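You operate a simulated robot arm through the tools that you are given. There is no shell and no other tool.

The job below is to be done with a simulated robot arm. You get a single attempt, and the scene is never put back.

## Task
Dust the tan case lid, then rub a patch of balm on it and tighten the strap.
Fine: use the green cloth and put it back. A coat counts when it lies all over at full strength: go over it till it gets no stronger. What is to be rubbed or washed off counts as gone when no trace of it is left.

The check looks at the end state, three seconds after you hand in, the way a careful person would. Anything else that was tipped, shoved, dropped, spilled or broken makes it a failure. Lids that push on must go on centred and level and be pressed home; caps that screw on are set level and turned clockwise until they are tight. Flat cloth is picked up by pressing the open fingertips on it (5 to 10 N) and closing them slowly along it; thin cloth reads only 2 to 8 mm in the jaws.

## Robot
A 6-joint arm with a four-finger gripper, fixed in place. Base frame: the origin is on the floor under the middle of its stand, x ahead of it, y to its left, z up. Units: mm, degrees, N and s.
It reaches about 1041 mm from its shoulder. Its first joint turns from -166.0 to 166.0 degrees. Payload 3.67 kg.
The tool frame sits at the grasp point between the pads (the TCP): z along the fingers, y along the line on which they close. The tips reach 28 mm beyond it. The gripper opens to 112 mm; its body begins 73 mm behind the TCP.
Orientation is that of the tool frame in the base frame, as [roll, pitch, yaw] about the fixed x, y, z axes, in that order (R = Rz(yaw) Ry(pitch) Rx(roll)). With the fingers straight down and closing along the base's y, the tool's x points along the base's -x, its y along +y and its z along -z.

## Interface
- The arm moves only by the tool move_arm. Its argument "steps" is a list of rows, each a list of 7 numbers: the shift along the tool's x, y, z in mm, then the turn, a rotation vector about the tool's x, y, z in degrees, then the gripper command, from -1 (fully open) to 1 (shut), values between in proportion. In form: [[tx, ty, tz, rx, ry, rz, grip], ...]. A call has 1 to 20 rows; each row shifts and turns the commanded pose from where the row before left it, along the tool's axes as they then stand. A row lasts 0.2 s, in which the tool goes at most 50 mm and 8.6 degrees; a call with a longer step from one row to the next is refused whole, and so is a gripper value outside its range. Where a pose cannot be reached the arm comes as near as it can. A force on the tool above 40 N (or 10 N above the force at the start of the call, whichever is more), or a blocked arm, ends the call early, and 0.2 s more pass. The fingers move at their own pace (about 102.5 mm/s each) and stop on an object; they squeeze with about 38 N. The grip force told is the motor's: it shows also when the fingers shut on nothing. Time passes only in rows, and 0.2 s behind the last, so rows that do not move let the fingers close. The reply holds the time, the measured pose of the TCP, the force on the tool along the base axes, the opening and the grip force, in the units named above and with some noise, with the torque about the TCP (base axes, N m) and any sound that the robot's microphone picked up.
- Cameras (640 x 400 px; columns grow to the right, rows downward): "scene" is fixed at [400.1, -500.8, 1698.4]; the picture's right is [0.98, -0.19, 0.00], its down [-0.15, -0.76, -0.64] and it looks along [0.12, 0.63, -0.77] (base axes); focal length 329 px, centre (320, 200). "wrist" rides on the gripper at [60, -18, -104] in the tool frame; the picture's right is [0.29, 0.96, 0.00], its down [-0.80, 0.24, -0.55] and it looks along [-0.53, 0.16, 0.83] (tool axes); focal length 234 px, centre (320, 200). There is no depth. A picture from a camera that has moved, and an enlarged one, comes with that camera's place and axes in the base frame and with its lens.
- get_image(camera): a new picture of that camera. It takes no simulated time.
- enlarge(camera, box): a new picture of the part [left, top, right, bottom] of that camera's present view, enlarged. It takes no simulated time.
- hand_in(): hands the job in; it is judged then, once.

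Places have to be worked out from the pictures, the camera data and where the tool is seen. Open the gripper and draw the arm clear of the work before you hand the job in, unless the task says otherwise.

The tools are called after "Emit:" as name(argument=value, ...) on one line, values as JSON. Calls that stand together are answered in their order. move_arm: Moves the arm, as the interface text tells. Its arguments: {"type":"object","properties":{"steps":{"type":"array"}},"required":["steps"]} The other tools are called the same way: get_image (camera) takes a picture; enlarge (camera, box) takes an enlarged picture of a part of a camera's view; hand_in () hands the job in.

At the start:

```text
time_s: 0.0
eef_pos: [372.7, 188.8, 1265.4]
tcp_rot: [179.9, 0.0, 180.0]
force: [-0.1, 0.6, -0.1]
torque: [0.0, 0.01, 0.02]
width: 112.0
gripper_force: 0.1
```

scene: 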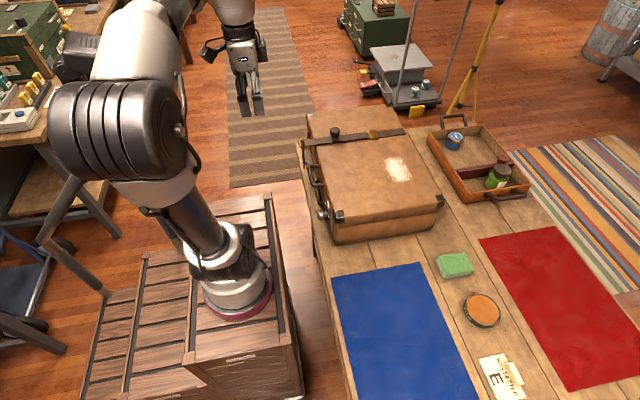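
wrist: 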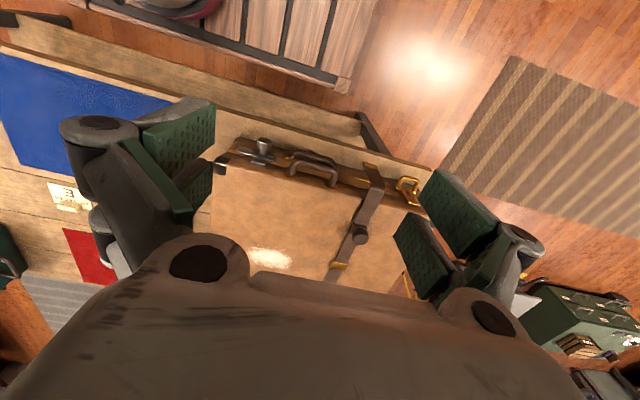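

I'll start by looking at the scene closely: the tan case with a strap and a whitish patch, a green cloth on the table, a round orange/balm tin, a tray with jars.

Emit:
enlarge(camera="scene", box=[290, 90, 450, 250])

Emit:
enlarge(camera="scene", box=[420, 100, 540, 210])

Emit:
enlarge(camera="scene", box=[420, 230, 540, 400])

Emit:
enlarge(camera="wrist", box=[200, 120, 440, 300])

```text
2.50 times, centred on (370, 170) of scene
camera zoom: at [400.1, -500.8, 1698.4], right [0.98, -0.19, 0.0], down [-0.15, -0.76, -0.64], along [0.12, 0.63, -0.77], focal length 823 px, centre (195, 275)
```

zoom: 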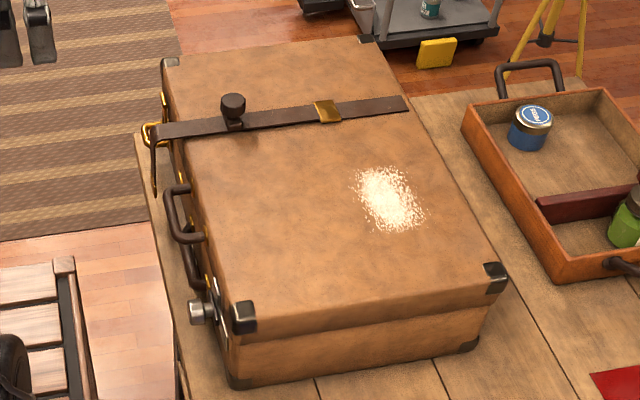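

```text
3.64 times, centred on (480, 155) of scene
camera zoom: at [400.1, -500.8, 1698.4], right [0.98, -0.19, 0.0], down [-0.15, -0.76, -0.64], along [0.12, 0.63, -0.77], focal length 1198 px, centre (-262, 364)
```

zoom: 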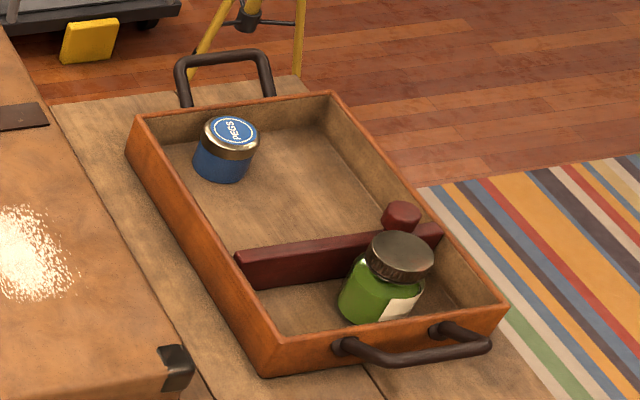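

```text
2.35 times, centred on (480, 315) of scene
camera zoom: at [400.1, -500.8, 1698.4], right [0.98, -0.19, 0.0], down [-0.15, -0.76, -0.64], along [0.12, 0.63, -0.77], focal length 775 px, centre (-56, -71)
```

zoom: 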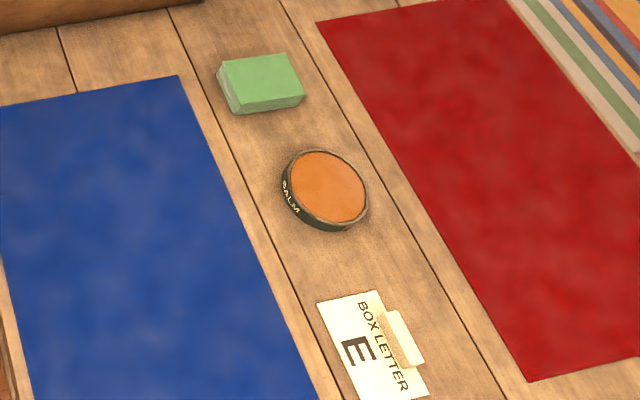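

```text
2.22 times, centred on (320, 210) of wrist
camera zoom: at [312.2, 170.9, 1368.6], right [-0.29, 0.96, 0.0], down [0.8, 0.24, 0.55], along [0.53, 0.16, -0.83], focal length 520 px, centre (320, 178)
```

zoom: 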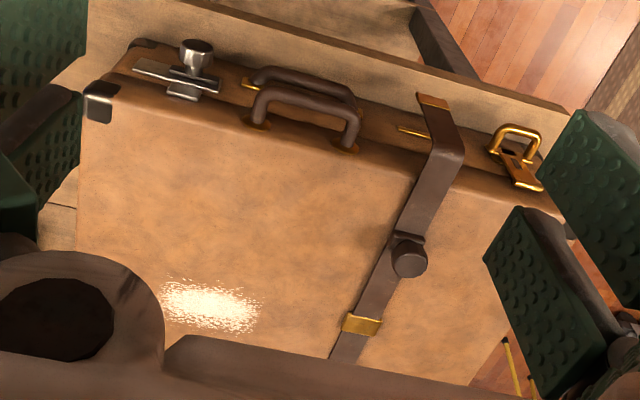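

The lid top seems to be near z≈942, spanning x 560–869, y 45–542; white dust at about (790,194); strap runs along x near y≈385 with a knob at x≈623 and a brass keeper at x≈762. I'll bring the wrist camera over the strap for a closer look.

Emit:
move_arm(steps=[[-25.4, 27.2, 21.5, 0, 0, 0, -1], [-25.4, 27.2, 21.5, 0, 0, 0, -1], [-25.4, 27.2, 21.5, 0, 0, 0, -1], [-25.4, 27.2, 21.5, 0, 0, 0, -1], [-25.4, 27.2, 21.5, 0, 0, 0, -1], [-25.4, 27.2, 21.5, 0, 0, 0, -1]])

Emit:
get_image(camera="wrist")

Emit:
get_image(camera="scene")

```text
time_s: 1.4
eef_pos: [524.2, 352.1, 1136.7]
tcp_rot: [179.8, 0.0, -179.9]
force: [-0.2, 0.5, 0.5]
torque: [0.01, -0.07, -0.01]
width: 112.0
gripper_force: 0.1
```

```text
taken
camera wrist: at [465.4, 333.6, 1240.2], right [-0.29, 0.96, 0.0], down [0.8, 0.24, 0.56], along [0.53, 0.16, -0.83], focal length 234 px, centre (320, 200)
```

wrist: 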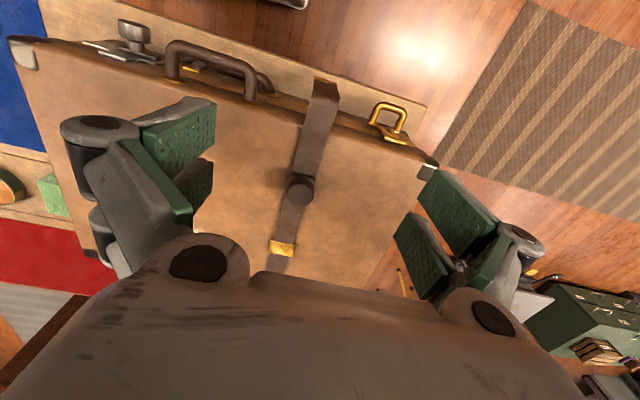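

```text
taken
```

scene: 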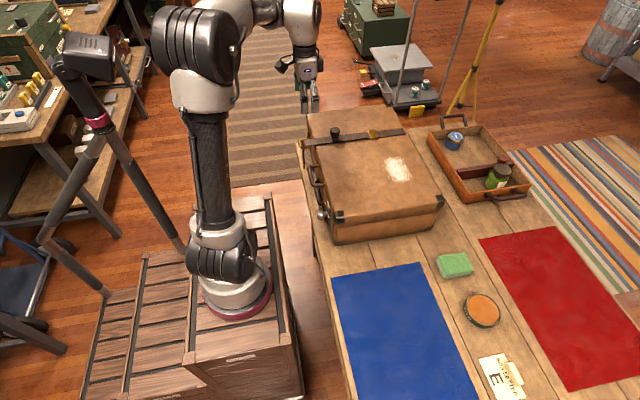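

The view over the strap is good; I'll enlarge it for the details.

Emit:
enlarge(camera="wrist", box=[240, 60, 440, 280])

Emit:
enlarge(camera="scene", box=[295, 110, 425, 200])

```text
1.82 times, centred on (340, 170) of wrist
camera zoom: at [465.4, 333.6, 1240.2], right [-0.29, 0.96, 0.0], down [0.8, 0.24, 0.56], along [0.53, 0.16, -0.83], focal length 426 px, centre (284, 254)
```

zoom: 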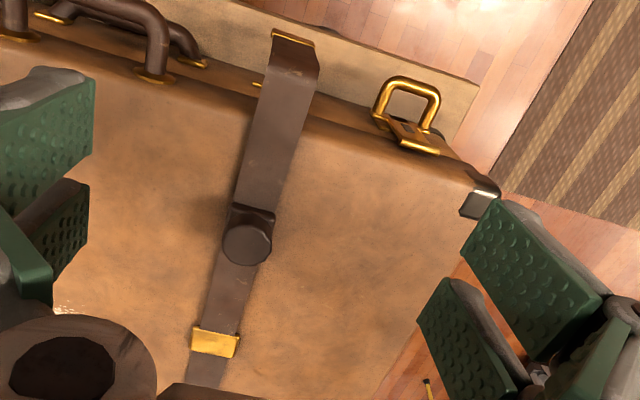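

```text
4.44 times, centred on (360, 155) of scene
camera zoom: at [400.1, -500.8, 1698.4], right [0.98, -0.19, 0.0], down [-0.15, -0.76, -0.64], along [0.12, 0.63, -0.77], focal length 1464 px, centre (142, 400)
```

zoom: 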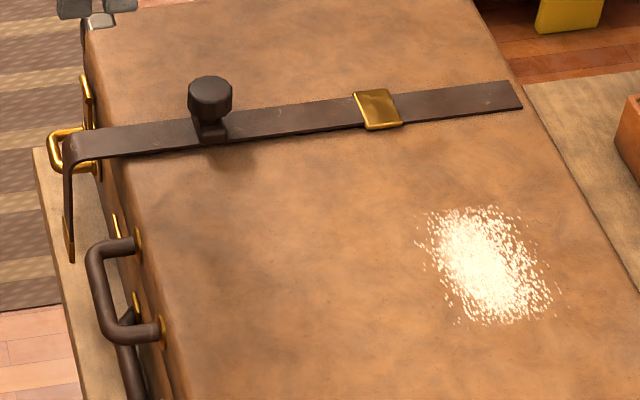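

The strap passes through a brass keeper fixed on the lid, with a knob near x≈623 and a loose tail over the front edge; I'll do it last. Next I move the wrist camera toward the green cloth and balm tin for a closer look.

Emit:
move_arm(steps=[[-17.0, -38.4, 6.7, 0, 0, 0, -1], [-17.0, -38.4, 6.7, 0, 0, 0, -1], [-17.0, -38.4, 6.7, 0, 0, 0, -1], [-17.0, -38.4, 6.7, 0, 0, 0, -1], [-17.0, -38.4, 6.7, 0, 0, 0, -1], [-17.0, -38.4, 6.7, 0, 0, 0, -1], [-17.0, -38.4, 6.7, 0, 0, 0, -1], [-17.0, -38.4, 6.7, 0, 0, 0, -1], [-17.0, -38.4, 6.7, 0, 0, 0, -1], [-17.0, -38.4, 6.7, 0, 0, 0, -1], [-17.0, -38.4, 6.7, 0, 0, 0, -1], [-17.0, -38.4, 6.7, 0, 0, 0, -1], [-17.0, -38.4, 6.7, 0, 0, 0, -1]])

Emit:
get_image(camera="wrist")

Emit:
get_image(camera="scene")

```text
time_s: 4.2
eef_pos: [744.4, -146.4, 1049.2]
tcp_rot: [180.0, 0.0, 180.0]
force: [-0.3, -0.1, 0.1]
torque: [-0.04, -0.01, -0.03]
width: 112.1
gripper_force: 0.0
```

```text
taken
camera wrist: at [684.7, -165.3, 1152.5], right [-0.29, 0.96, 0.0], down [0.8, 0.24, 0.55], along [0.53, 0.16, -0.83], focal length 234 px, centre (320, 200)
```

wrist: 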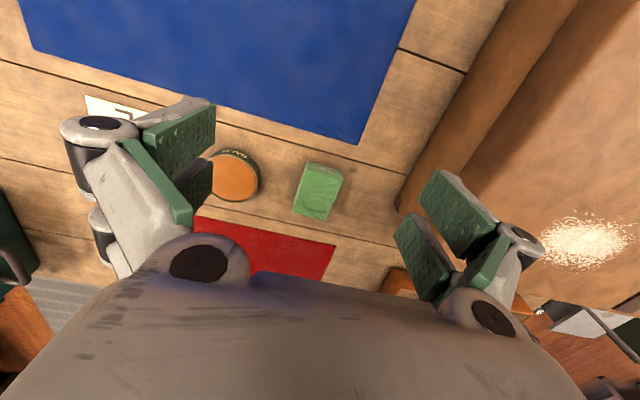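

```text
taken
```

scene: 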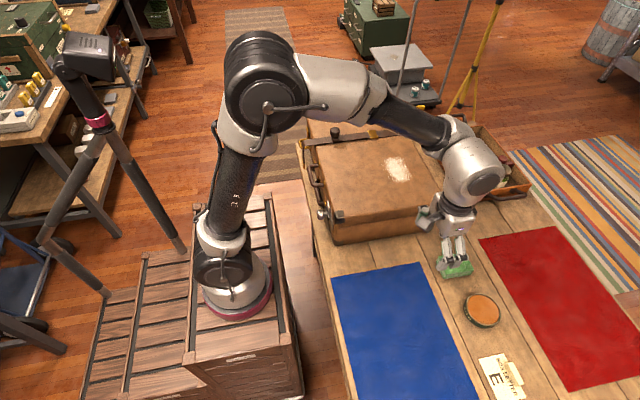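

Emit:
enlarge(camera="wrist", box=[200, 130, 400, 250])

Emit:
enlarge(camera="wrist", box=[520, 180, 640, 290])

```text
3.20 times, centred on (300, 190) of wrist
camera zoom: at [684.7, -165.3, 1152.5], right [-0.29, 0.96, 0.0], down [0.8, 0.24, 0.55], along [0.53, 0.16, -0.83], focal length 749 px, centre (384, 232)
```

zoom: 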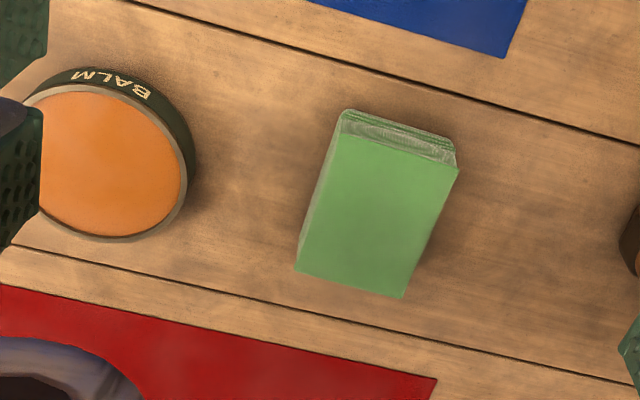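

```text
3.64 times, centred on (580, 235) of wrist
camera zoom: at [684.7, -165.3, 1152.5], right [-0.29, 0.96, 0.0], down [0.8, 0.24, 0.55], along [0.53, 0.16, -0.83], focal length 852 px, centre (-626, 73)
```

zoom: 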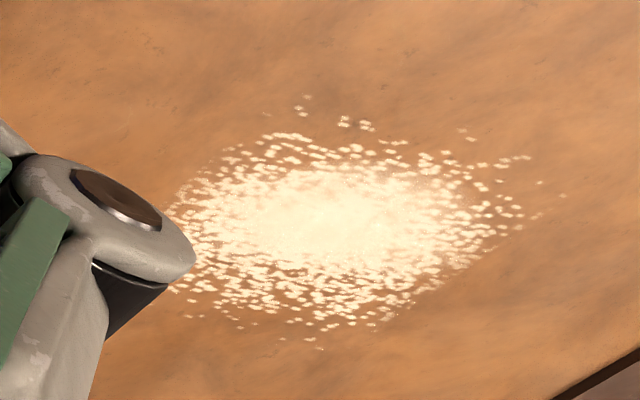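

The pad spans about x 843–928, y −142…−80, with its top near z≈830 and the table near 806; the balm tin is centred about (895,−248). I move above the pad and check alignment.

Emit:
move_arm(steps=[[-28.1, 7.1, 27.0, 0, 0, 0, -1], [-28.1, 7.1, 27.0, 0, 0, 0, -1], [-28.1, 7.1, 27.0, 0, 0, 0, -1], [-28.1, 7.1, 27.0, 0, 0, 0, -1], [-28.1, 7.1, 27.0, 0, 0, 0, -1]])

Emit:
get_image(camera="wrist")

Emit:
get_image(camera="scene")

```text
time_s: 5.4
eef_pos: [886.5, -111.4, 912.9]
tcp_rot: [179.9, 0.2, -180.0]
force: [-0.5, 0.1, 0.9]
torque: [0.01, 0.0, -0.01]
width: 111.9
gripper_force: 0.1
```

```text
taken
camera wrist: at [825.8, -129.7, 1017.1], right [-0.29, 0.96, 0.0], down [0.8, 0.24, 0.56], along [0.53, 0.16, -0.83], focal length 234 px, centre (320, 200)
```

wrist: 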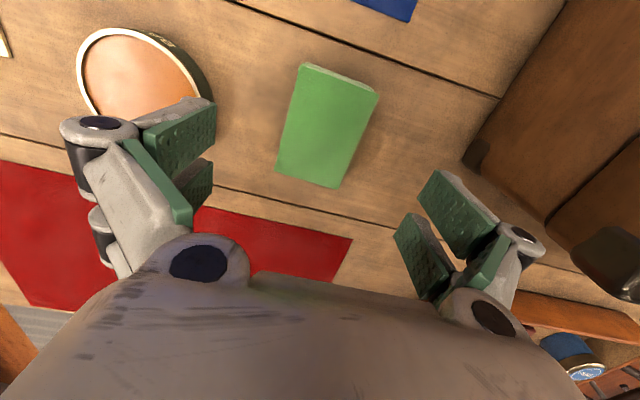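

```text
taken
```

scene: 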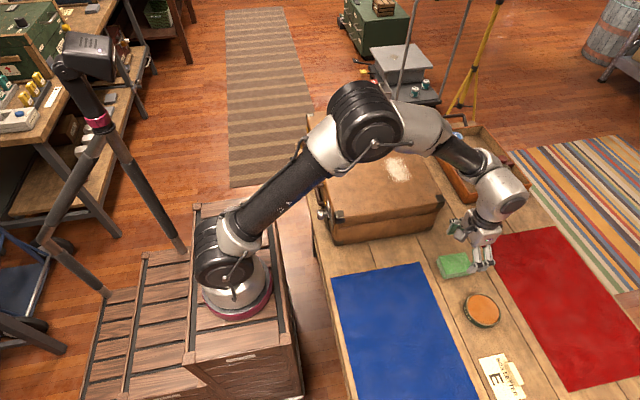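

Pad centre refined to (885,−110.5), about 58 mm wide in y. I narrow the opening to ~84 mm (the balm tin is near on the −y side) and descend in part.

Emit:
move_arm(steps=[[1.0, 0.7, 0, 0, 0, 0, -0.5], [0, 0, 0, 0, 0, 0, -0.5], [0, 0, 15, 0, 0, 0, -0.5], [0, 0, 15, 0, 0, 0, -0.5], [0, 0, 14, 0, 0, 0, -0.5]])

Emit:
get_image(camera="wrist")

Emit:
enlarge(camera="scene", box=[420, 190, 540, 340])

```text
time_s: 6.6
eef_pos: [884.1, -109.7, 870.6]
tcp_rot: [179.9, 0.0, -179.9]
force: [0.1, 0.7, 0.4]
torque: [0.02, -0.02, 0.01]
width: 84.1
gripper_force: 0.1
```

```text
taken
camera wrist: at [824.8, -128.5, 972.6], right [-0.29, 0.96, 0.0], down [0.8, 0.24, 0.55], along [0.53, 0.16, -0.83], focal length 234 px, centre (320, 200)
```

wrist: 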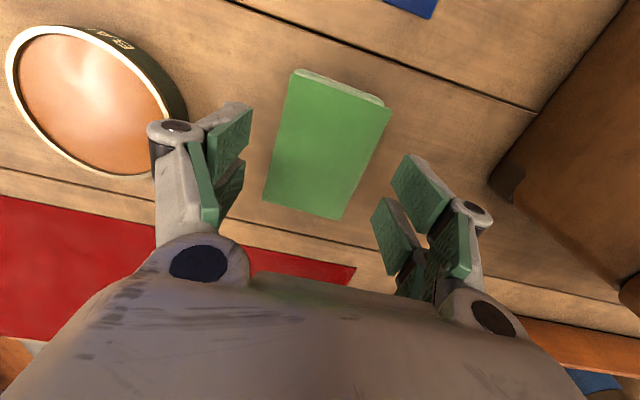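

```text
2.67 times, centred on (480, 265) of scene
camera zoom: at [400.1, -500.8, 1698.4], right [0.98, -0.19, 0.0], down [-0.15, -0.76, -0.64], along [0.12, 0.63, -0.77], focal length 878 px, centre (-107, 27)
```

zoom: 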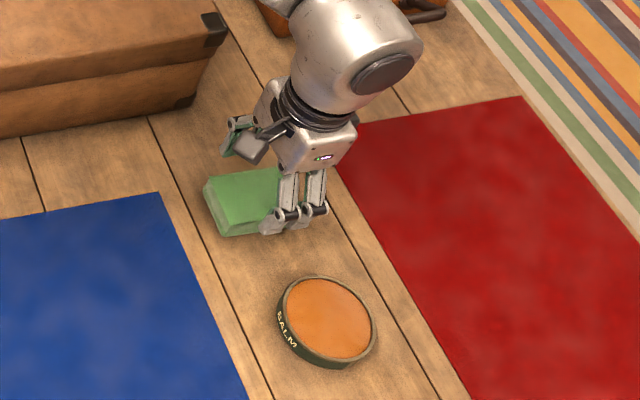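

Fingers straddle the pad. I lower to tips about 10 mm above the table and close slowly.

Emit:
move_arm(steps=[[0, 0, 9, 0, 0, 0, -0.5], [0, 0, 9, 0, 0, 0, -0.5], [0, 0, 8, 0, 0, 0, -0.5], [0, 0, 0, 0, 0, 0, -0.5]])

Emit:
get_image(camera="wrist")

Emit:
enlarge(camera="scene", box=[420, 190, 540, 340])

```text
time_s: 7.6
eef_pos: [884.8, -111.4, 844.1]
tcp_rot: [179.9, 0.0, 180.0]
force: [0.5, 0.4, 0.2]
torque: [-0.01, 0.04, 0.02]
width: 84.0
gripper_force: 0.2
```

```text
taken
camera wrist: at [824.9, -128.4, 946.5], right [-0.29, 0.96, 0.0], down [0.8, 0.24, 0.55], along [0.53, 0.16, -0.83], focal length 234 px, centre (320, 200)
```

wrist: 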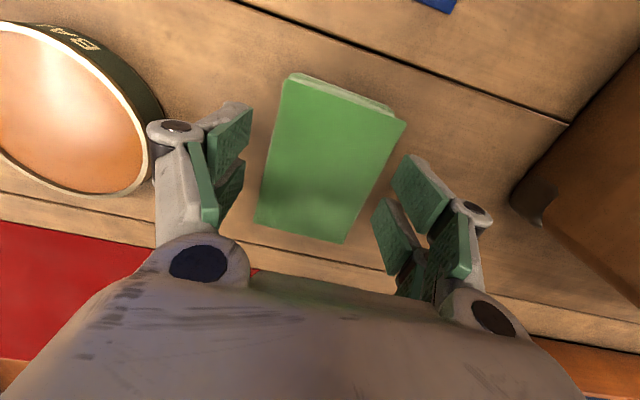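

```text
2.67 times, centred on (480, 265) of scene
camera zoom: at [400.1, -500.8, 1698.4], right [0.98, -0.19, 0.0], down [-0.15, -0.76, -0.64], along [0.12, 0.63, -0.77], focal length 878 px, centre (-107, 27)
```

zoom: 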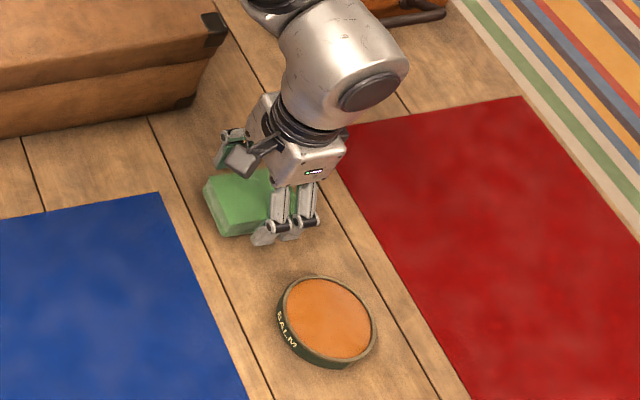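

Fingers straddle the pad without contact. I close slowly now.

Emit:
move_arm(steps=[[0, 0, 0, 0, 0, 0, -0.3], [0, 0, 0, 0, 0, 0, -0.15], [0, 0, 0, 0, 0, 0, -0.05], [0, 0, 0, 0, 0, 0, 0.05], [0, 0, 0, 0, 0, 0, 0.15], [0, 0, 0, 0, 0, 0, 0.3], [0, 0, 0, 0, 0, 0, 0.3]])

Emit:
get_image(camera="wrist")

Emit:
enlarge(camera="scene", box=[420, 190, 540, 340])

```text
time_s: 9.2
eef_pos: [885.6, -110.8, 843.1]
tcp_rot: [179.9, 0.0, -180.0]
force: [0.8, -0.2, 5.1]
torque: [0.01, 0.04, -0.04]
width: 61.6
gripper_force: 37.7
```

```text
taken
camera wrist: at [824.9, -128.4, 946.9], right [-0.29, 0.96, 0.0], down [0.8, 0.24, 0.55], along [0.53, 0.16, -0.83], focal length 234 px, centre (320, 200)
```

wrist: 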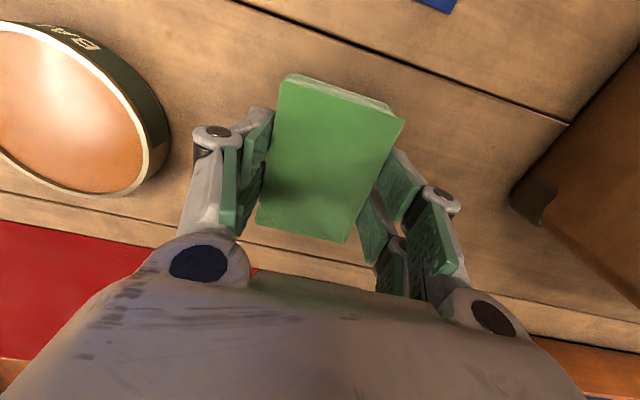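

```text
2.67 times, centred on (480, 265) of scene
camera zoom: at [400.1, -500.8, 1698.4], right [0.98, -0.19, 0.0], down [-0.15, -0.76, -0.64], along [0.12, 0.63, -0.77], focal length 878 px, centre (-107, 27)
```

zoom: 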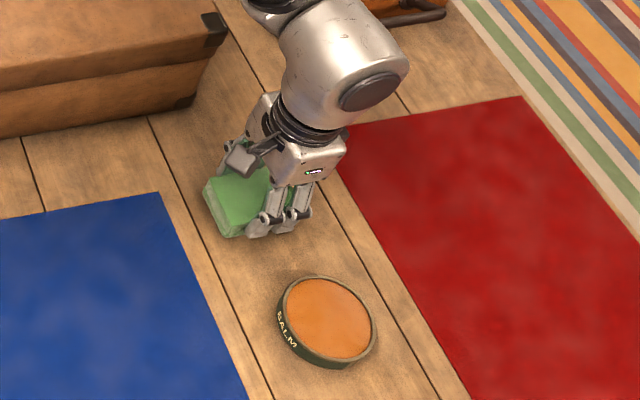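

The pad is gripped (61.6 mm, 37.7 N) at TCP (885,−111,843.5). I lift straight up and check it comes along level.

Emit:
move_arm(steps=[[0, 0, -15, 0, 0, 0, 0.5], [0, 0, -30, 0, 0, 0, 0.5], [0, 0, -45, 0, 0, 0, 0.5], [0, 0, -45, 0, 0, 0, 0.5], [0, 0, -45, 0, 0, 0, 0.5], [0, 0, 0, 0, 0, 0, 0.5]])

Emit:
get_image(camera="wrist")

Emit:
enlarge(camera="scene", box=[400, 130, 560, 270])

```text
time_s: 10.6
eef_pos: [885.5, -109.2, 1024.1]
tcp_rot: [179.9, 0.0, 180.0]
force: [0.1, 0.1, 0.1]
torque: [-0.02, 0.01, 0.01]
width: 60.9
gripper_force: 37.7
```

```text
taken
camera wrist: at [826.0, -127.8, 1126.9], right [-0.29, 0.96, 0.0], down [0.8, 0.24, 0.55], along [0.53, 0.16, -0.83], focal length 234 px, centre (320, 200)
```

wrist: 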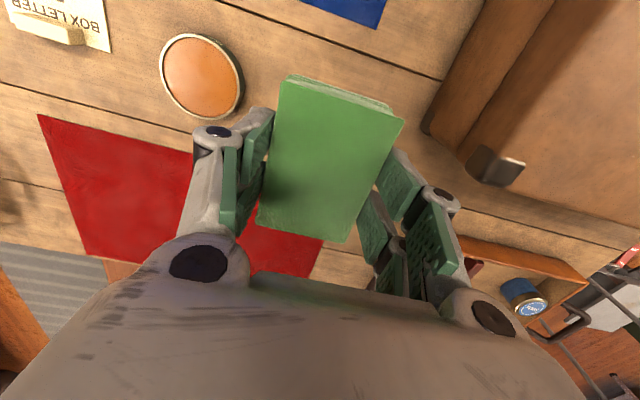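

```text
2.86 times, centred on (480, 200) of scene
camera zoom: at [400.1, -500.8, 1698.4], right [0.98, -0.19, 0.0], down [-0.15, -0.76, -0.64], along [0.12, 0.63, -0.77], focal length 941 px, centre (-137, 200)
```

zoom: 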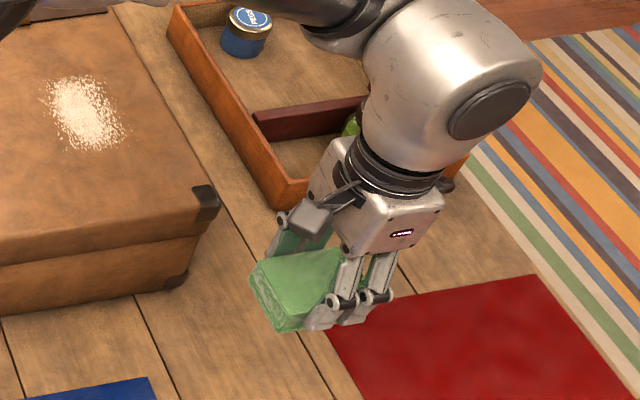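

The pad hangs level in the jaws. Dust spans about x 745–835, y 135–255 on the lid; I move above its near end at (790,150).

Emit:
move_arm(steps=[[15.9, 43.2, 0, 0, 0, 0, 0.5], [15.9, 43.2, 0, 0, 0, 0, 0.5], [15.9, 43.2, 0, 0, 0, 0, 0.5], [15.9, 43.2, 0, 0, 0, 0, 0.5], [15.9, 43.2, 0, 0, 0, 0, 0.5], [15.9, 43.2, 0, 0, 0, 0, 0.5], [0, 0, 20, 0, 0, 0, 0.5], [0, 0, 10, 0, 0, 0, 0.5]])

Emit:
get_image(camera="wrist")

Emit:
enlarge(camera="scene", box=[330, 100, 490, 240])

```text
time_s: 12.5
eef_pos: [790.7, 149.9, 999.5]
tcp_rot: [179.8, 0.4, -179.8]
force: [-4.3, -0.8, 14.3]
torque: [-0.1, 0.41, 0.01]
width: 61.4
gripper_force: 37.9
stopped in row 8: the force on the tool passed its limit at 44 N (the readings are from after the stop); the commanded pose is now the measured one
```

```text
taken
camera wrist: at [729.6, 130.8, 1102.2], right [-0.29, 0.96, 0.0], down [0.79, 0.24, 0.56], along [0.54, 0.16, -0.83], focal length 234 px, centre (320, 200)
```

wrist: 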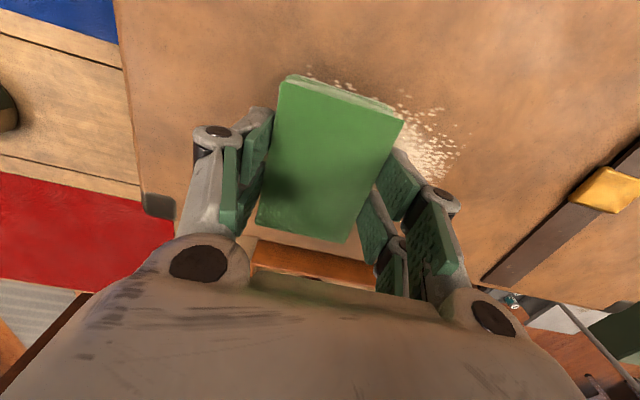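

```text
2.86 times, centred on (410, 170) of scene
camera zoom: at [400.1, -500.8, 1698.4], right [0.98, -0.19, 0.0], down [-0.15, -0.76, -0.64], along [0.12, 0.63, -0.77], focal length 941 px, centre (63, 286)
```

zoom: 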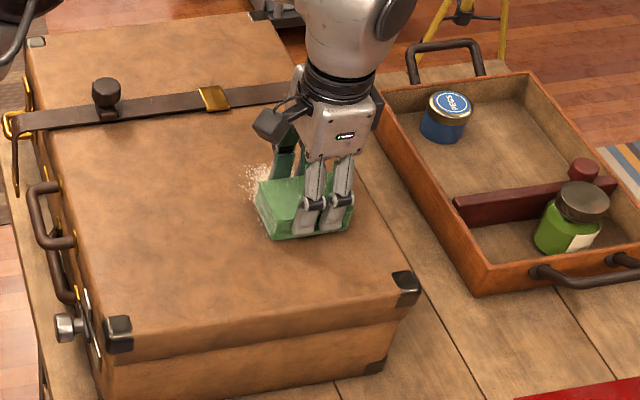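

Contact came at TCP z≈999.5, so the lid top is nearer z≈962, which shifts the dust estimate to about (780,175), x 735–820, y 115–240. I ease off by 2 mm and read the force.

Emit:
move_arm(steps=[[0, 0, -2, 0, 0, 0, 0.5], [0, 0, 0, 0, 0, 0, 0.5]])

```text
time_s: 13.1
eef_pos: [790.3, 149.2, 1000.0]
tcp_rot: [179.8, 0.3, 180.0]
force: [-0.5, -0.4, -1.1]
torque: [0.0, 0.0, 0.03]
width: 61.3
gripper_force: 38.4
```

Just off the lid now. I lower 1 mm at a time to find a light press.

Emit:
move_arm(steps=[[0, 0, 1, 0, 0, 0, 0.5], [0, 0, 0, 0, 0, 0, 0.5]])

Emit:
move_arm(steps=[[0, 0, 0.5, 0, 0, 0, 0.5], [0, 0, 0, 0, 0, 0, 0.5]])

```text
time_s: 13.7
eef_pos: [791.9, 148.6, 999.5]
tcp_rot: [179.9, 0.5, -180.0]
force: [0.3, -0.7, 3.8]
torque: [-0.05, 0.01, 0.02]
width: 61.3
gripper_force: 37.5
```

```text
time_s: 14.3
eef_pos: [791.1, 149.8, 999.7]
tcp_rot: [179.8, 0.4, -180.0]
force: [1.1, -2.2, 13.3]
torque: [-0.18, 0.11, 0.02]
width: 61.4
gripper_force: 37.2
```

Stiffness is about 19 N/mm; the stop also left a 0.4° pitch in the command. I lift slightly, level the tool, and set down again to ~8 N.

Emit:
move_arm(steps=[[0, 0, -1.5, 0.15, 0.4, 0, 0.5], [0, 0, 0, 0, 0, 0, 0.5]])

Emit:
move_arm(steps=[[0, 0, 1.0, 0, 0, 0, 0.5], [0, 0, 0, 0, 0, 0, 0.5]])

```text
time_s: 14.9
eef_pos: [791.0, 149.0, 1000.2]
tcp_rot: [179.9, -0.1, 180.0]
force: [1.5, 1.3, 2.6]
torque: [0.1, -0.2, -0.04]
width: 61.2
gripper_force: 37.7
```

```text
time_s: 15.5
eef_pos: [790.8, 149.3, 999.9]
tcp_rot: [179.9, 0.0, -180.0]
force: [-1.3, 0.4, 8.7]
torque: [0.2, -0.37, 0.05]
width: 61.0
gripper_force: 37.6
```

Force is 8.7 N. I begin wiping: strokes along y, stepping across x.

Emit:
move_arm(steps=[[0, 12, 0, 0, 0, 0, 0.5], [0, 12, 0, 0, 0, 0, 0.5], [0, 12, 0, 0, 0, 0, 0.5], [0, 12, 0, 0, 0, 0, 0.5], [0, 12, 0, 0, 0, 0, 0.5]])

Emit:
get_image(camera="wrist")

Emit:
enlarge(camera="scene", box=[330, 100, 490, 240])

```text
time_s: 16.7
eef_pos: [789.7, 209.8, 999.5]
tcp_rot: [179.9, -0.1, 180.0]
force: [-0.8, -2.3, 5.6]
torque: [-0.02, -0.28, -0.11]
width: 61.3
gripper_force: 38.2
```

```text
taken
camera wrist: at [730.2, 190.9, 1102.9], right [-0.29, 0.96, 0.0], down [0.8, 0.24, 0.55], along [0.53, 0.16, -0.83], focal length 234 px, centre (320, 200)
```

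wrist: 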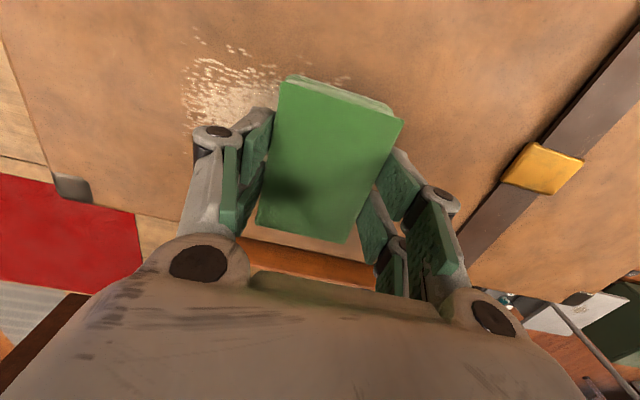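

```text
2.86 times, centred on (410, 170) of scene
camera zoom: at [400.1, -500.8, 1698.4], right [0.98, -0.19, 0.0], down [-0.15, -0.76, -0.64], along [0.12, 0.63, -0.77], focal length 941 px, centre (63, 286)
```

zoom: 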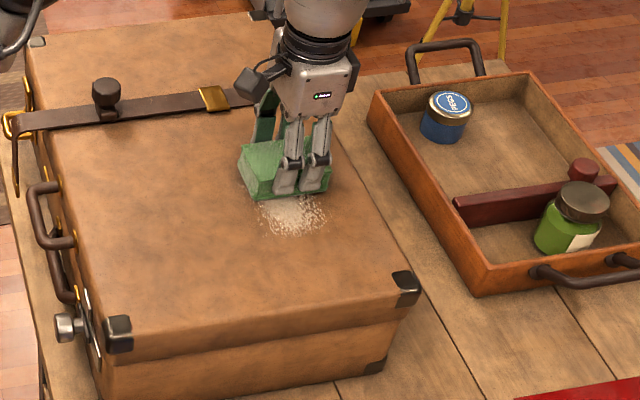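

Wiping thins the dust. I continue with strokes back and forth, also shifting x toward 775 and reaching farther toward −y.

Emit:
move_arm(steps=[[12, 0, 0, 0, 0, 0, 0.5], [0, -12, 0, 0, 0, 0, 0.5], [0, -12, 0, 0, 0, 0, 0.5], [0, -12, 0, 0, 0, 0, 0.5], [0, -12, 0, 0, 0, 0, 0.5], [0, -12, 0, 0, 0, 0, 0.5], [0, -12, 0, 0, 0, 0, 0.5], [0, -12, 0, 0, 0, 0, 0.5], [0, -12, 0, 0, 0, 0, 0.5]])

Emit:
move_arm(steps=[[-14, 0, 0, 0, 0, 0, 0.5], [0, 12, 0, 0, 0, 0, 0.5], [0, 12, 0, 0, 0, 0, 0.5], [0, 12, 0, 0, 0, 0, 0.5], [0, 12, 0, 0, 0, 0, 0.5], [0, 12, 0, 0, 0, 0, 0.5], [0, 12, 0, 0, 0, 0, 0.5], [0, 12, 0, 0, 0, 0, 0.5], [0, 12, 0, 0, 0, 0, 0.5], [0, 12, 0, 0, 0, 0, 0.5]])

Emit:
get_image(camera="wrist")

Emit:
enlarge(camera="scene", box=[330, 100, 490, 240])

```text
time_s: 18.7
eef_pos: [778.8, 112.9, 999.7]
tcp_rot: [180.0, 0.0, -180.0]
force: [0.8, 2.5, 7.6]
torque: [0.22, -0.33, 0.1]
width: 61.3
gripper_force: 38.0
```

```text
time_s: 20.9
eef_pos: [792.0, 220.7, 999.5]
tcp_rot: [179.8, 0.0, -180.0]
force: [0.5, -3.6, 5.2]
torque: [-0.12, -0.03, 0.02]
width: 61.1
gripper_force: 37.9
```

```text
taken
camera wrist: at [732.6, 203.2, 1102.6], right [-0.29, 0.96, 0.0], down [0.8, 0.24, 0.55], along [0.53, 0.16, -0.83], focal length 234 px, centre (320, 200)
```

wrist: 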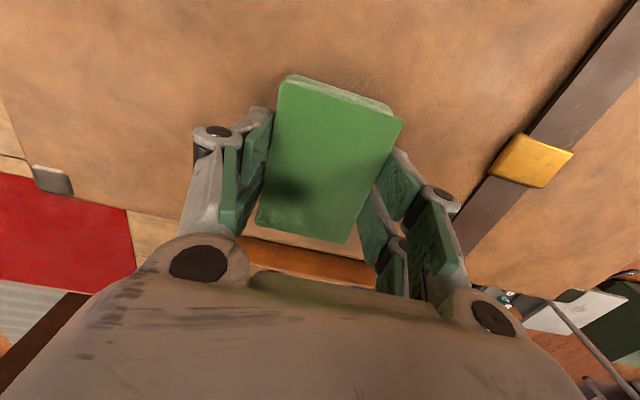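

```text
2.86 times, centred on (410, 170) of scene
camera zoom: at [400.1, -500.8, 1698.4], right [0.98, -0.19, 0.0], down [-0.15, -0.76, -0.64], along [0.12, 0.63, -0.77], focal length 941 px, centre (63, 286)
```

zoom: 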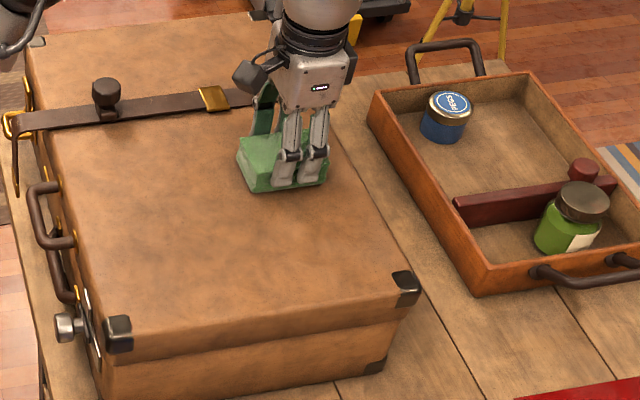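

The dust looks gone. I make a few more overlapping passes (x 768 and 802) to be sure, then lift to inspect.

Emit:
move_arm(steps=[[24, 0, 0, 0, 0, 0, 0.5], [0, -14, 0, 0, 0, 0, 0.5], [0, -14, 0, 0, 0, 0, 0.5], [0, -14, 0, 0, 0, 0, 0.5], [0, -14, 0, 0, 0, 0, 0.5], [0, -14, 0, 0, 0, 0, 0.5], [0, -14, 0, 0, 0, 0, 0.5], [0, -14, 0, 0, 0, 0, 0.5], [0, -14, 0, 0, 0, 0, 0.5]])

Emit:
move_arm(steps=[[-34, 0, 0, 0, 0, 0, 0.5], [0, 14, 0, 0, 0, 0, 0.5], [0, 14, 0, 0, 0, 0, 0.5], [0, 14, 0, 0, 0, 0, 0.5], [0, 14, 0, 0, 0, 0, 0.5], [0, 14, 0, 0, 0, 0, 0.5], [0, 14, 0, 0, 0, 0, 0.5], [0, 14, 0, 0, 0, 0, 0.5], [0, 14, 0, 0, 0, 0, 0.5], [15, 0, -3, 0, 0, 0, 0.5], [0, -30, -30, 0, 0, 0, 0.5], [0, -40, -20, 0, 0, 0, 0.5]])

Emit:
get_image(camera="wrist")

Emit:
enlarge(camera="scene", box=[330, 100, 490, 240])

```text
time_s: 22.9
eef_pos: [769.7, 109.5, 999.6]
tcp_rot: [180.0, -0.1, -180.0]
force: [0.5, 1.8, 4.3]
torque: [0.16, -0.07, 0.01]
width: 61.5
gripper_force: 38.1
```

```text
time_s: 25.5
eef_pos: [786.3, 154.0, 1050.5]
tcp_rot: [-180.0, -0.1, -179.9]
force: [-0.4, 0.7, -0.8]
torque: [-0.06, 0.02, 0.0]
width: 61.4
gripper_force: 38.0
```

```text
taken
camera wrist: at [727.7, 134.1, 1154.8], right [-0.29, 0.96, 0.0], down [0.8, 0.24, 0.55], along [0.53, 0.16, -0.83], focal length 234 px, centre (320, 200)
```

wrist: 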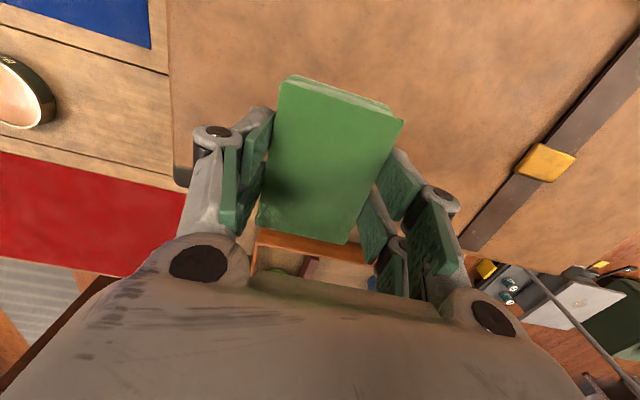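

```text
2.86 times, centred on (410, 170) of scene
camera zoom: at [400.1, -500.8, 1698.4], right [0.98, -0.19, 0.0], down [-0.15, -0.76, -0.64], along [0.12, 0.63, -0.77], focal length 941 px, centre (63, 286)
```

zoom: 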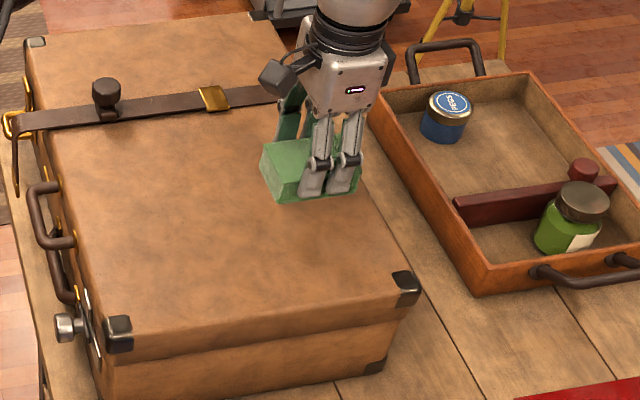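

Lid is clean. Triangulating the keeper gives z≈961, confirming the lid at ~960 and strap at y≈354. Next the balm: I move up and back over toward the tin, holding the pad high, and look at it closely.

Emit:
move_arm(steps=[[-10, -40, 0, 0, 0, 0, 0.5], [-10, -40, 0, 0, 0, 0, 0.5], [-10, -40, 0, 0, 0, 0, 0.5], [-10, -40, 0, 0, 0, 0, 0.5], [-10, -40, 0, 0, 0, 0, 0.5], [-10, -40, 0, 0, 0, 0, 0.5], [-10, -30, 0, 0, 0, 0, 0.5]])

Emit:
get_image(camera="wrist")

Emit:
enlarge(camera="scene", box=[440, 260, 540, 360])

Emit:
enlarge(camera="scene", box=[290, 100, 450, 240])

```text
time_s: 27.1
eef_pos: [857.1, -119.0, 1050.7]
tcp_rot: [180.0, 0.0, -179.9]
force: [-0.2, 0.5, 0.9]
torque: [-0.03, 0.0, 0.0]
width: 61.2
gripper_force: 38.4
```

```text
taken
camera wrist: at [797.8, -136.9, 1153.7], right [-0.29, 0.96, 0.0], down [0.8, 0.24, 0.55], along [0.53, 0.16, -0.83], focal length 234 px, centre (320, 200)
```

wrist: 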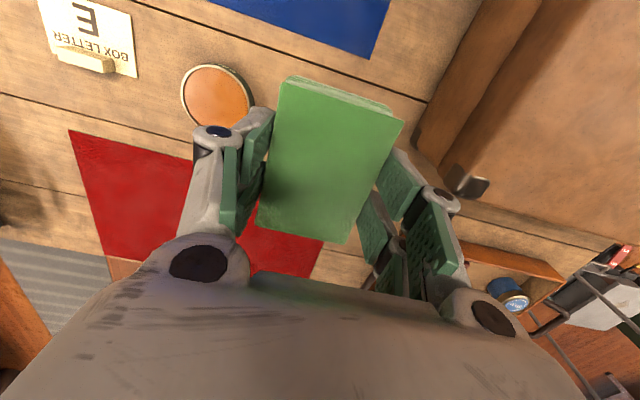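

```text
4.00 times, centred on (490, 310) of scene
camera zoom: at [400.1, -500.8, 1698.4], right [0.98, -0.19, 0.0], down [-0.15, -0.76, -0.64], along [0.12, 0.63, -0.77], focal length 1318 px, centre (-360, -240)
```

zoom: 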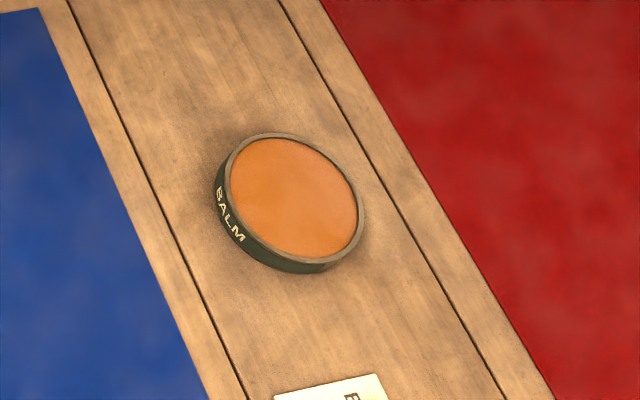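

```text
2.86 times, centred on (370, 170) of scene
camera zoom: at [400.1, -500.8, 1698.4], right [0.98, -0.19, 0.0], down [-0.15, -0.76, -0.64], along [0.12, 0.63, -0.77], focal length 941 px, centre (177, 286)
```

zoom: 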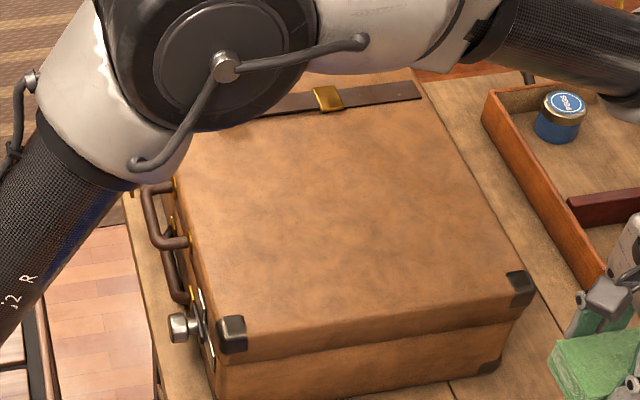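

Lid is clean from the scene camera too. The tin's centre is about (895,−251), top near z≈825, inner bore ~84 mm. I move above it at TCP z≈900.

Emit:
move_arm(steps=[[-7.6, -26.4, 30, 0, 0, 0, 0.5], [-7.6, -26.4, 30, 0, 0, 0, 0.5], [-7.6, -26.4, 30, 0, 0, 0, 0.5], [-7.6, -26.4, 30, 0, 0, 0, 0.5], [-7.6, -26.4, 30, 0, 0, 0, 0.5], [0, 0, 0, 0, 0, 0, 0.5]])

Emit:
get_image(camera="wrist")

Emit:
enlarge(camera="scene", box=[420, 220, 560, 360])

```text
time_s: 28.5
eef_pos: [896.3, -250.4, 900.9]
tcp_rot: [179.9, -0.1, -180.0]
force: [0.3, 0.6, -0.8]
torque: [0.0, -0.03, 0.02]
width: 61.1
gripper_force: 38.1
```

```text
taken
camera wrist: at [835.9, -268.5, 1004.1], right [-0.29, 0.96, 0.0], down [0.8, 0.24, 0.55], along [0.53, 0.16, -0.83], focal length 234 px, centre (320, 200)
```

wrist: 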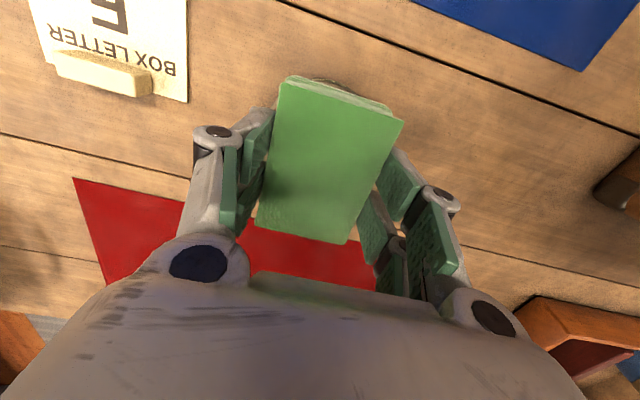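

```text
2.86 times, centred on (490, 290) of scene
camera zoom: at [400.1, -500.8, 1698.4], right [0.98, -0.19, 0.0], down [-0.15, -0.76, -0.64], along [0.12, 0.63, -0.77], focal length 941 px, centre (-166, -57)
```

zoom: 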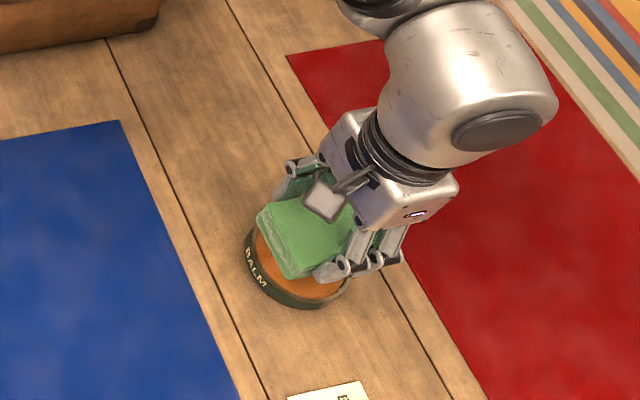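

The pad sits right over the tin. I descend to TCP ~872, then creep down in small steps watching force.

Emit:
move_arm(steps=[[0, 0, 15, 0, 0, 0, 0.5], [0, 0, 10, 0, 0, 0, 0.5], [0, 0, 4, 0, 0, 0, 0.5], [0, 0, 1, 0, 0, 0, 0.5], [0, 0, 1, 0, 0, 0, 0.5], [0, 0, 0, 0, 0, 0, 0.5]])

Emit:
enlarge(camera="scene", box=[420, 220, 560, 360])

```text
time_s: 29.9
eef_pos: [895.3, -250.9, 869.4]
tcp_rot: [180.0, -0.1, 179.9]
force: [-0.4, 0.0, 0.4]
torque: [0.02, 0.01, 0.02]
width: 61.1
gripper_force: 37.8
```

```text
2.86 times, centred on (490, 290) of scene
camera zoom: at [400.1, -500.8, 1698.4], right [0.98, -0.19, 0.0], down [-0.15, -0.76, -0.64], along [0.12, 0.63, -0.77], focal length 941 px, centre (-166, -57)
```

zoom: 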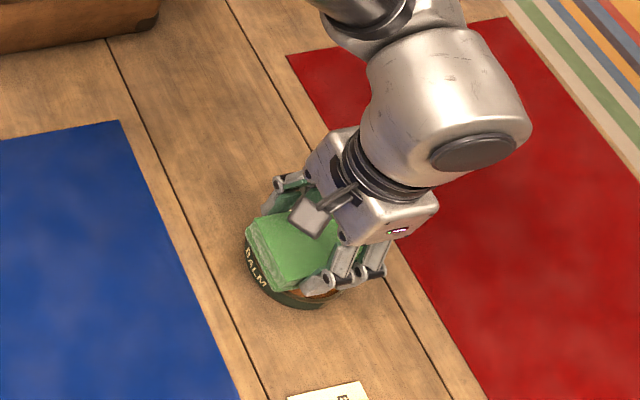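

Emit:
move_arm(steps=[[0, 0, 0.8, 0, 0, 0, 0.5], [0, 0, 0.8, 0, 0, 0, 0.5], [0, 0, 0.8, 0, 0, 0, 0.5], [0, 0, 0, 0, 0, 0, 0.5]])

Emit:
move_arm(steps=[[0, 0, 0.8, 0, 0, 0, 0.5], [0, 0, 0.8, 0, 0, 0, 0.5], [0, 0, 0, 0, 0, 0, 0.5]])

```text
time_s: 30.9
eef_pos: [895.7, -250.1, 867.2]
tcp_rot: [179.9, -0.2, 179.9]
force: [-0.4, 0.2, -0.5]
torque: [-0.05, -0.01, -0.04]
width: 61.2
gripper_force: 37.7
```

```text
time_s: 31.7
eef_pos: [895.6, -250.2, 867.1]
tcp_rot: [179.9, -0.1, 180.0]
force: [-0.6, -0.2, -0.2]
torque: [-0.02, -0.01, 0.02]
width: 61.1
gripper_force: 38.5
```

No contact yet at TCP ~866. I continue creeping.

Emit:
move_arm(steps=[[0, 0, 0.8, 0, 0, 0, 0.5], [0, 0, 0.8, 0, 0, 0, 0.5], [0, 0, 0, 0, 0, 0, 0.5]])

Emit:
move_arm(steps=[[0, 0, 0.8, 0, 0, 0, 0.5], [0, 0, 0.8, 0, 0, 0, 0.5], [0, 0, 0, 0, 0, 0, 0.5]])

```text
time_s: 32.5
eef_pos: [896.5, -251.6, 864.9]
tcp_rot: [180.0, 0.0, 179.9]
force: [-1.9, 1.0, 6.5]
torque: [0.02, 0.09, 0.01]
width: 61.0
gripper_force: 37.4
```

```text
time_s: 33.3
eef_pos: [897.0, -250.6, 865.4]
tcp_rot: [-179.9, 0.1, -179.9]
force: [-1.8, -0.5, 27.0]
torque: [0.08, 0.35, -0.03]
width: 60.9
gripper_force: 37.7
```

Contact at TCP ≈865 (27 N is more than needed). I back off 1 mm for a light press, then look.

Emit:
move_arm(steps=[[0, 0, -0.9, 0, 0, 0, 0.5], [0, 0, 0, 0, 0, 0, 0.5]])

Emit:
enlarge(camera="scene", box=[440, 250, 540, 350])

Emit:
enlarge(camera="wrist", box=[230, 50, 430, 270])

```text
time_s: 33.9
eef_pos: [895.4, -250.1, 865.0]
tcp_rot: [-179.9, 0.1, 180.0]
force: [1.9, -0.6, 25.2]
torque: [-0.05, -0.04, 0.02]
width: 61.5
gripper_force: 37.7
```

```text
4.00 times, centred on (490, 300) of scene
camera zoom: at [400.1, -500.8, 1698.4], right [0.98, -0.19, 0.0], down [-0.15, -0.76, -0.64], along [0.12, 0.63, -0.77], focal length 1318 px, centre (-360, -200)
```

zoom: 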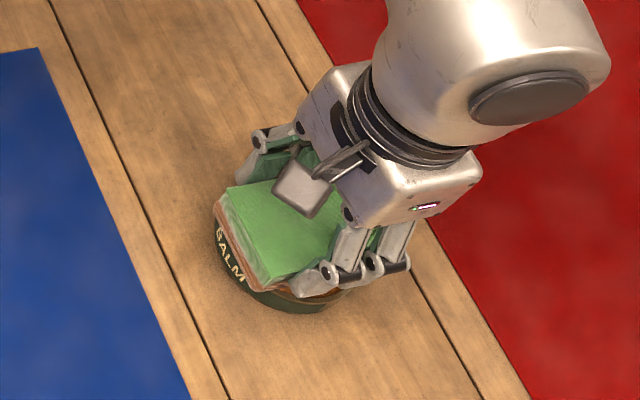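

```text
1.82 times, centred on (330, 160) of wrist
camera zoom: at [835.8, -268.9, 968.6], right [-0.29, 0.96, 0.0], down [0.8, 0.24, 0.55], along [0.53, 0.16, -0.83], focal length 426 px, centre (302, 273)
```

zoom: 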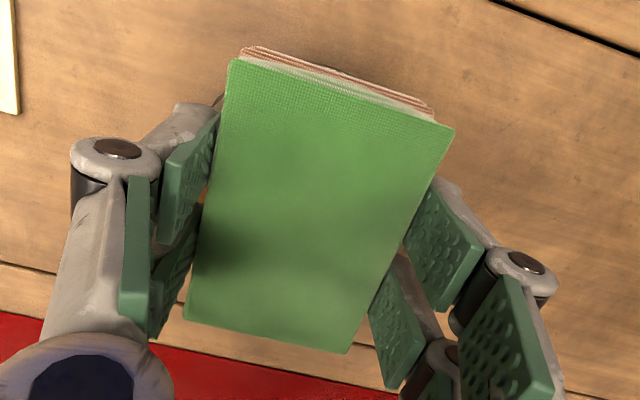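

The pad's lower layers have turned orange-brown: it has taken up balm. I ease the force and see.

Emit:
move_arm(steps=[[0, 0, -0.8, 0, 0, 0, 0.5], [0, 0, 0, 0, 0, 0, 0.5]])

```text
time_s: 34.5
eef_pos: [897.0, -250.1, 864.9]
tcp_rot: [180.0, 0.0, 180.0]
force: [5.9, -1.6, 20.3]
torque: [-0.07, -0.31, 0.0]
width: 61.4
gripper_force: 37.7
```

Emit:
move_arm(steps=[[0, 0, -1.0, 0, 0, 0, 0.5], [0, 0, 0, 0, 0, 0, 0.5]])

```text
time_s: 35.1
eef_pos: [895.2, -250.9, 866.5]
tcp_rot: [179.9, -0.2, -180.0]
force: [3.8, -1.2, 8.9]
torque: [-0.11, -0.36, 0.0]
width: 61.2
gripper_force: 38.6
```

Force is down to 9 N. I lift clear and inspect the tin and the pad.

Emit:
move_arm(steps=[[0, 0, -2, 0, 0, 0, 0.5], [0, 0, -5, 0, 0, 0, 0.5], [0, 0, -15, 0, 0, 0, 0.5], [0, 0, -30, 0, 0, 0, 0.5], [0, 0, -40, 0, 0, 0, 0.5], [0, 10, -40, 0, 0, 0, 0.5], [0, 40, -25, 0, 0, 0, 0.5], [0, 40, 0, 0, 0, 0, 0.5]])

Emit:
enlarge(camera="scene", box=[420, 180, 560, 350])

Emit:
enlarge(camera="wrist", box=[160, 20, 430, 270])

```text
time_s: 36.9
eef_pos: [896.0, -161.6, 1023.3]
tcp_rot: [179.9, -0.1, 180.0]
force: [0.1, -0.6, -0.6]
torque: [0.06, 0.01, -0.02]
width: 61.4
gripper_force: 38.2
```

```text
2.35 times, centred on (490, 265) of scene
camera zoom: at [400.1, -500.8, 1698.4], right [0.98, -0.19, 0.0], down [-0.15, -0.76, -0.64], along [0.12, 0.63, -0.77], focal length 775 px, centre (-80, 47)
```

zoom: 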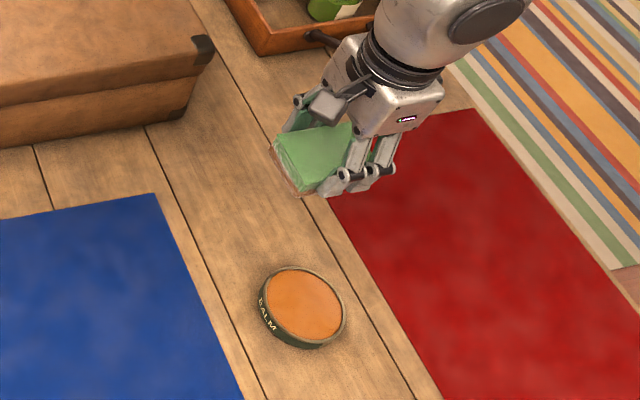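

```text
1.60 times, centred on (295, 145) of wrist
camera zoom: at [835.9, -180.1, 1126.8], right [-0.29, 0.96, 0.0], down [0.8, 0.24, 0.55], along [0.53, 0.16, -0.83], focal length 375 px, centre (360, 288)
```

zoom: 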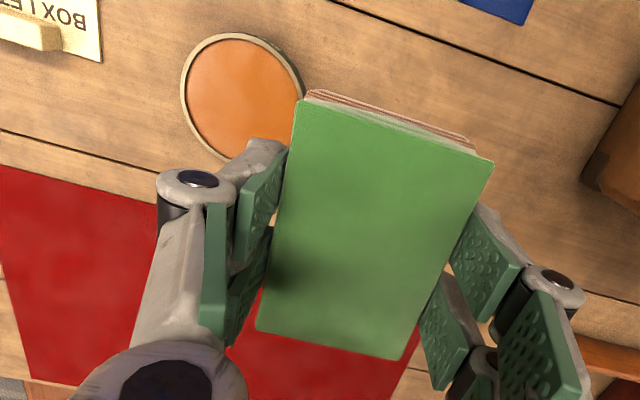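

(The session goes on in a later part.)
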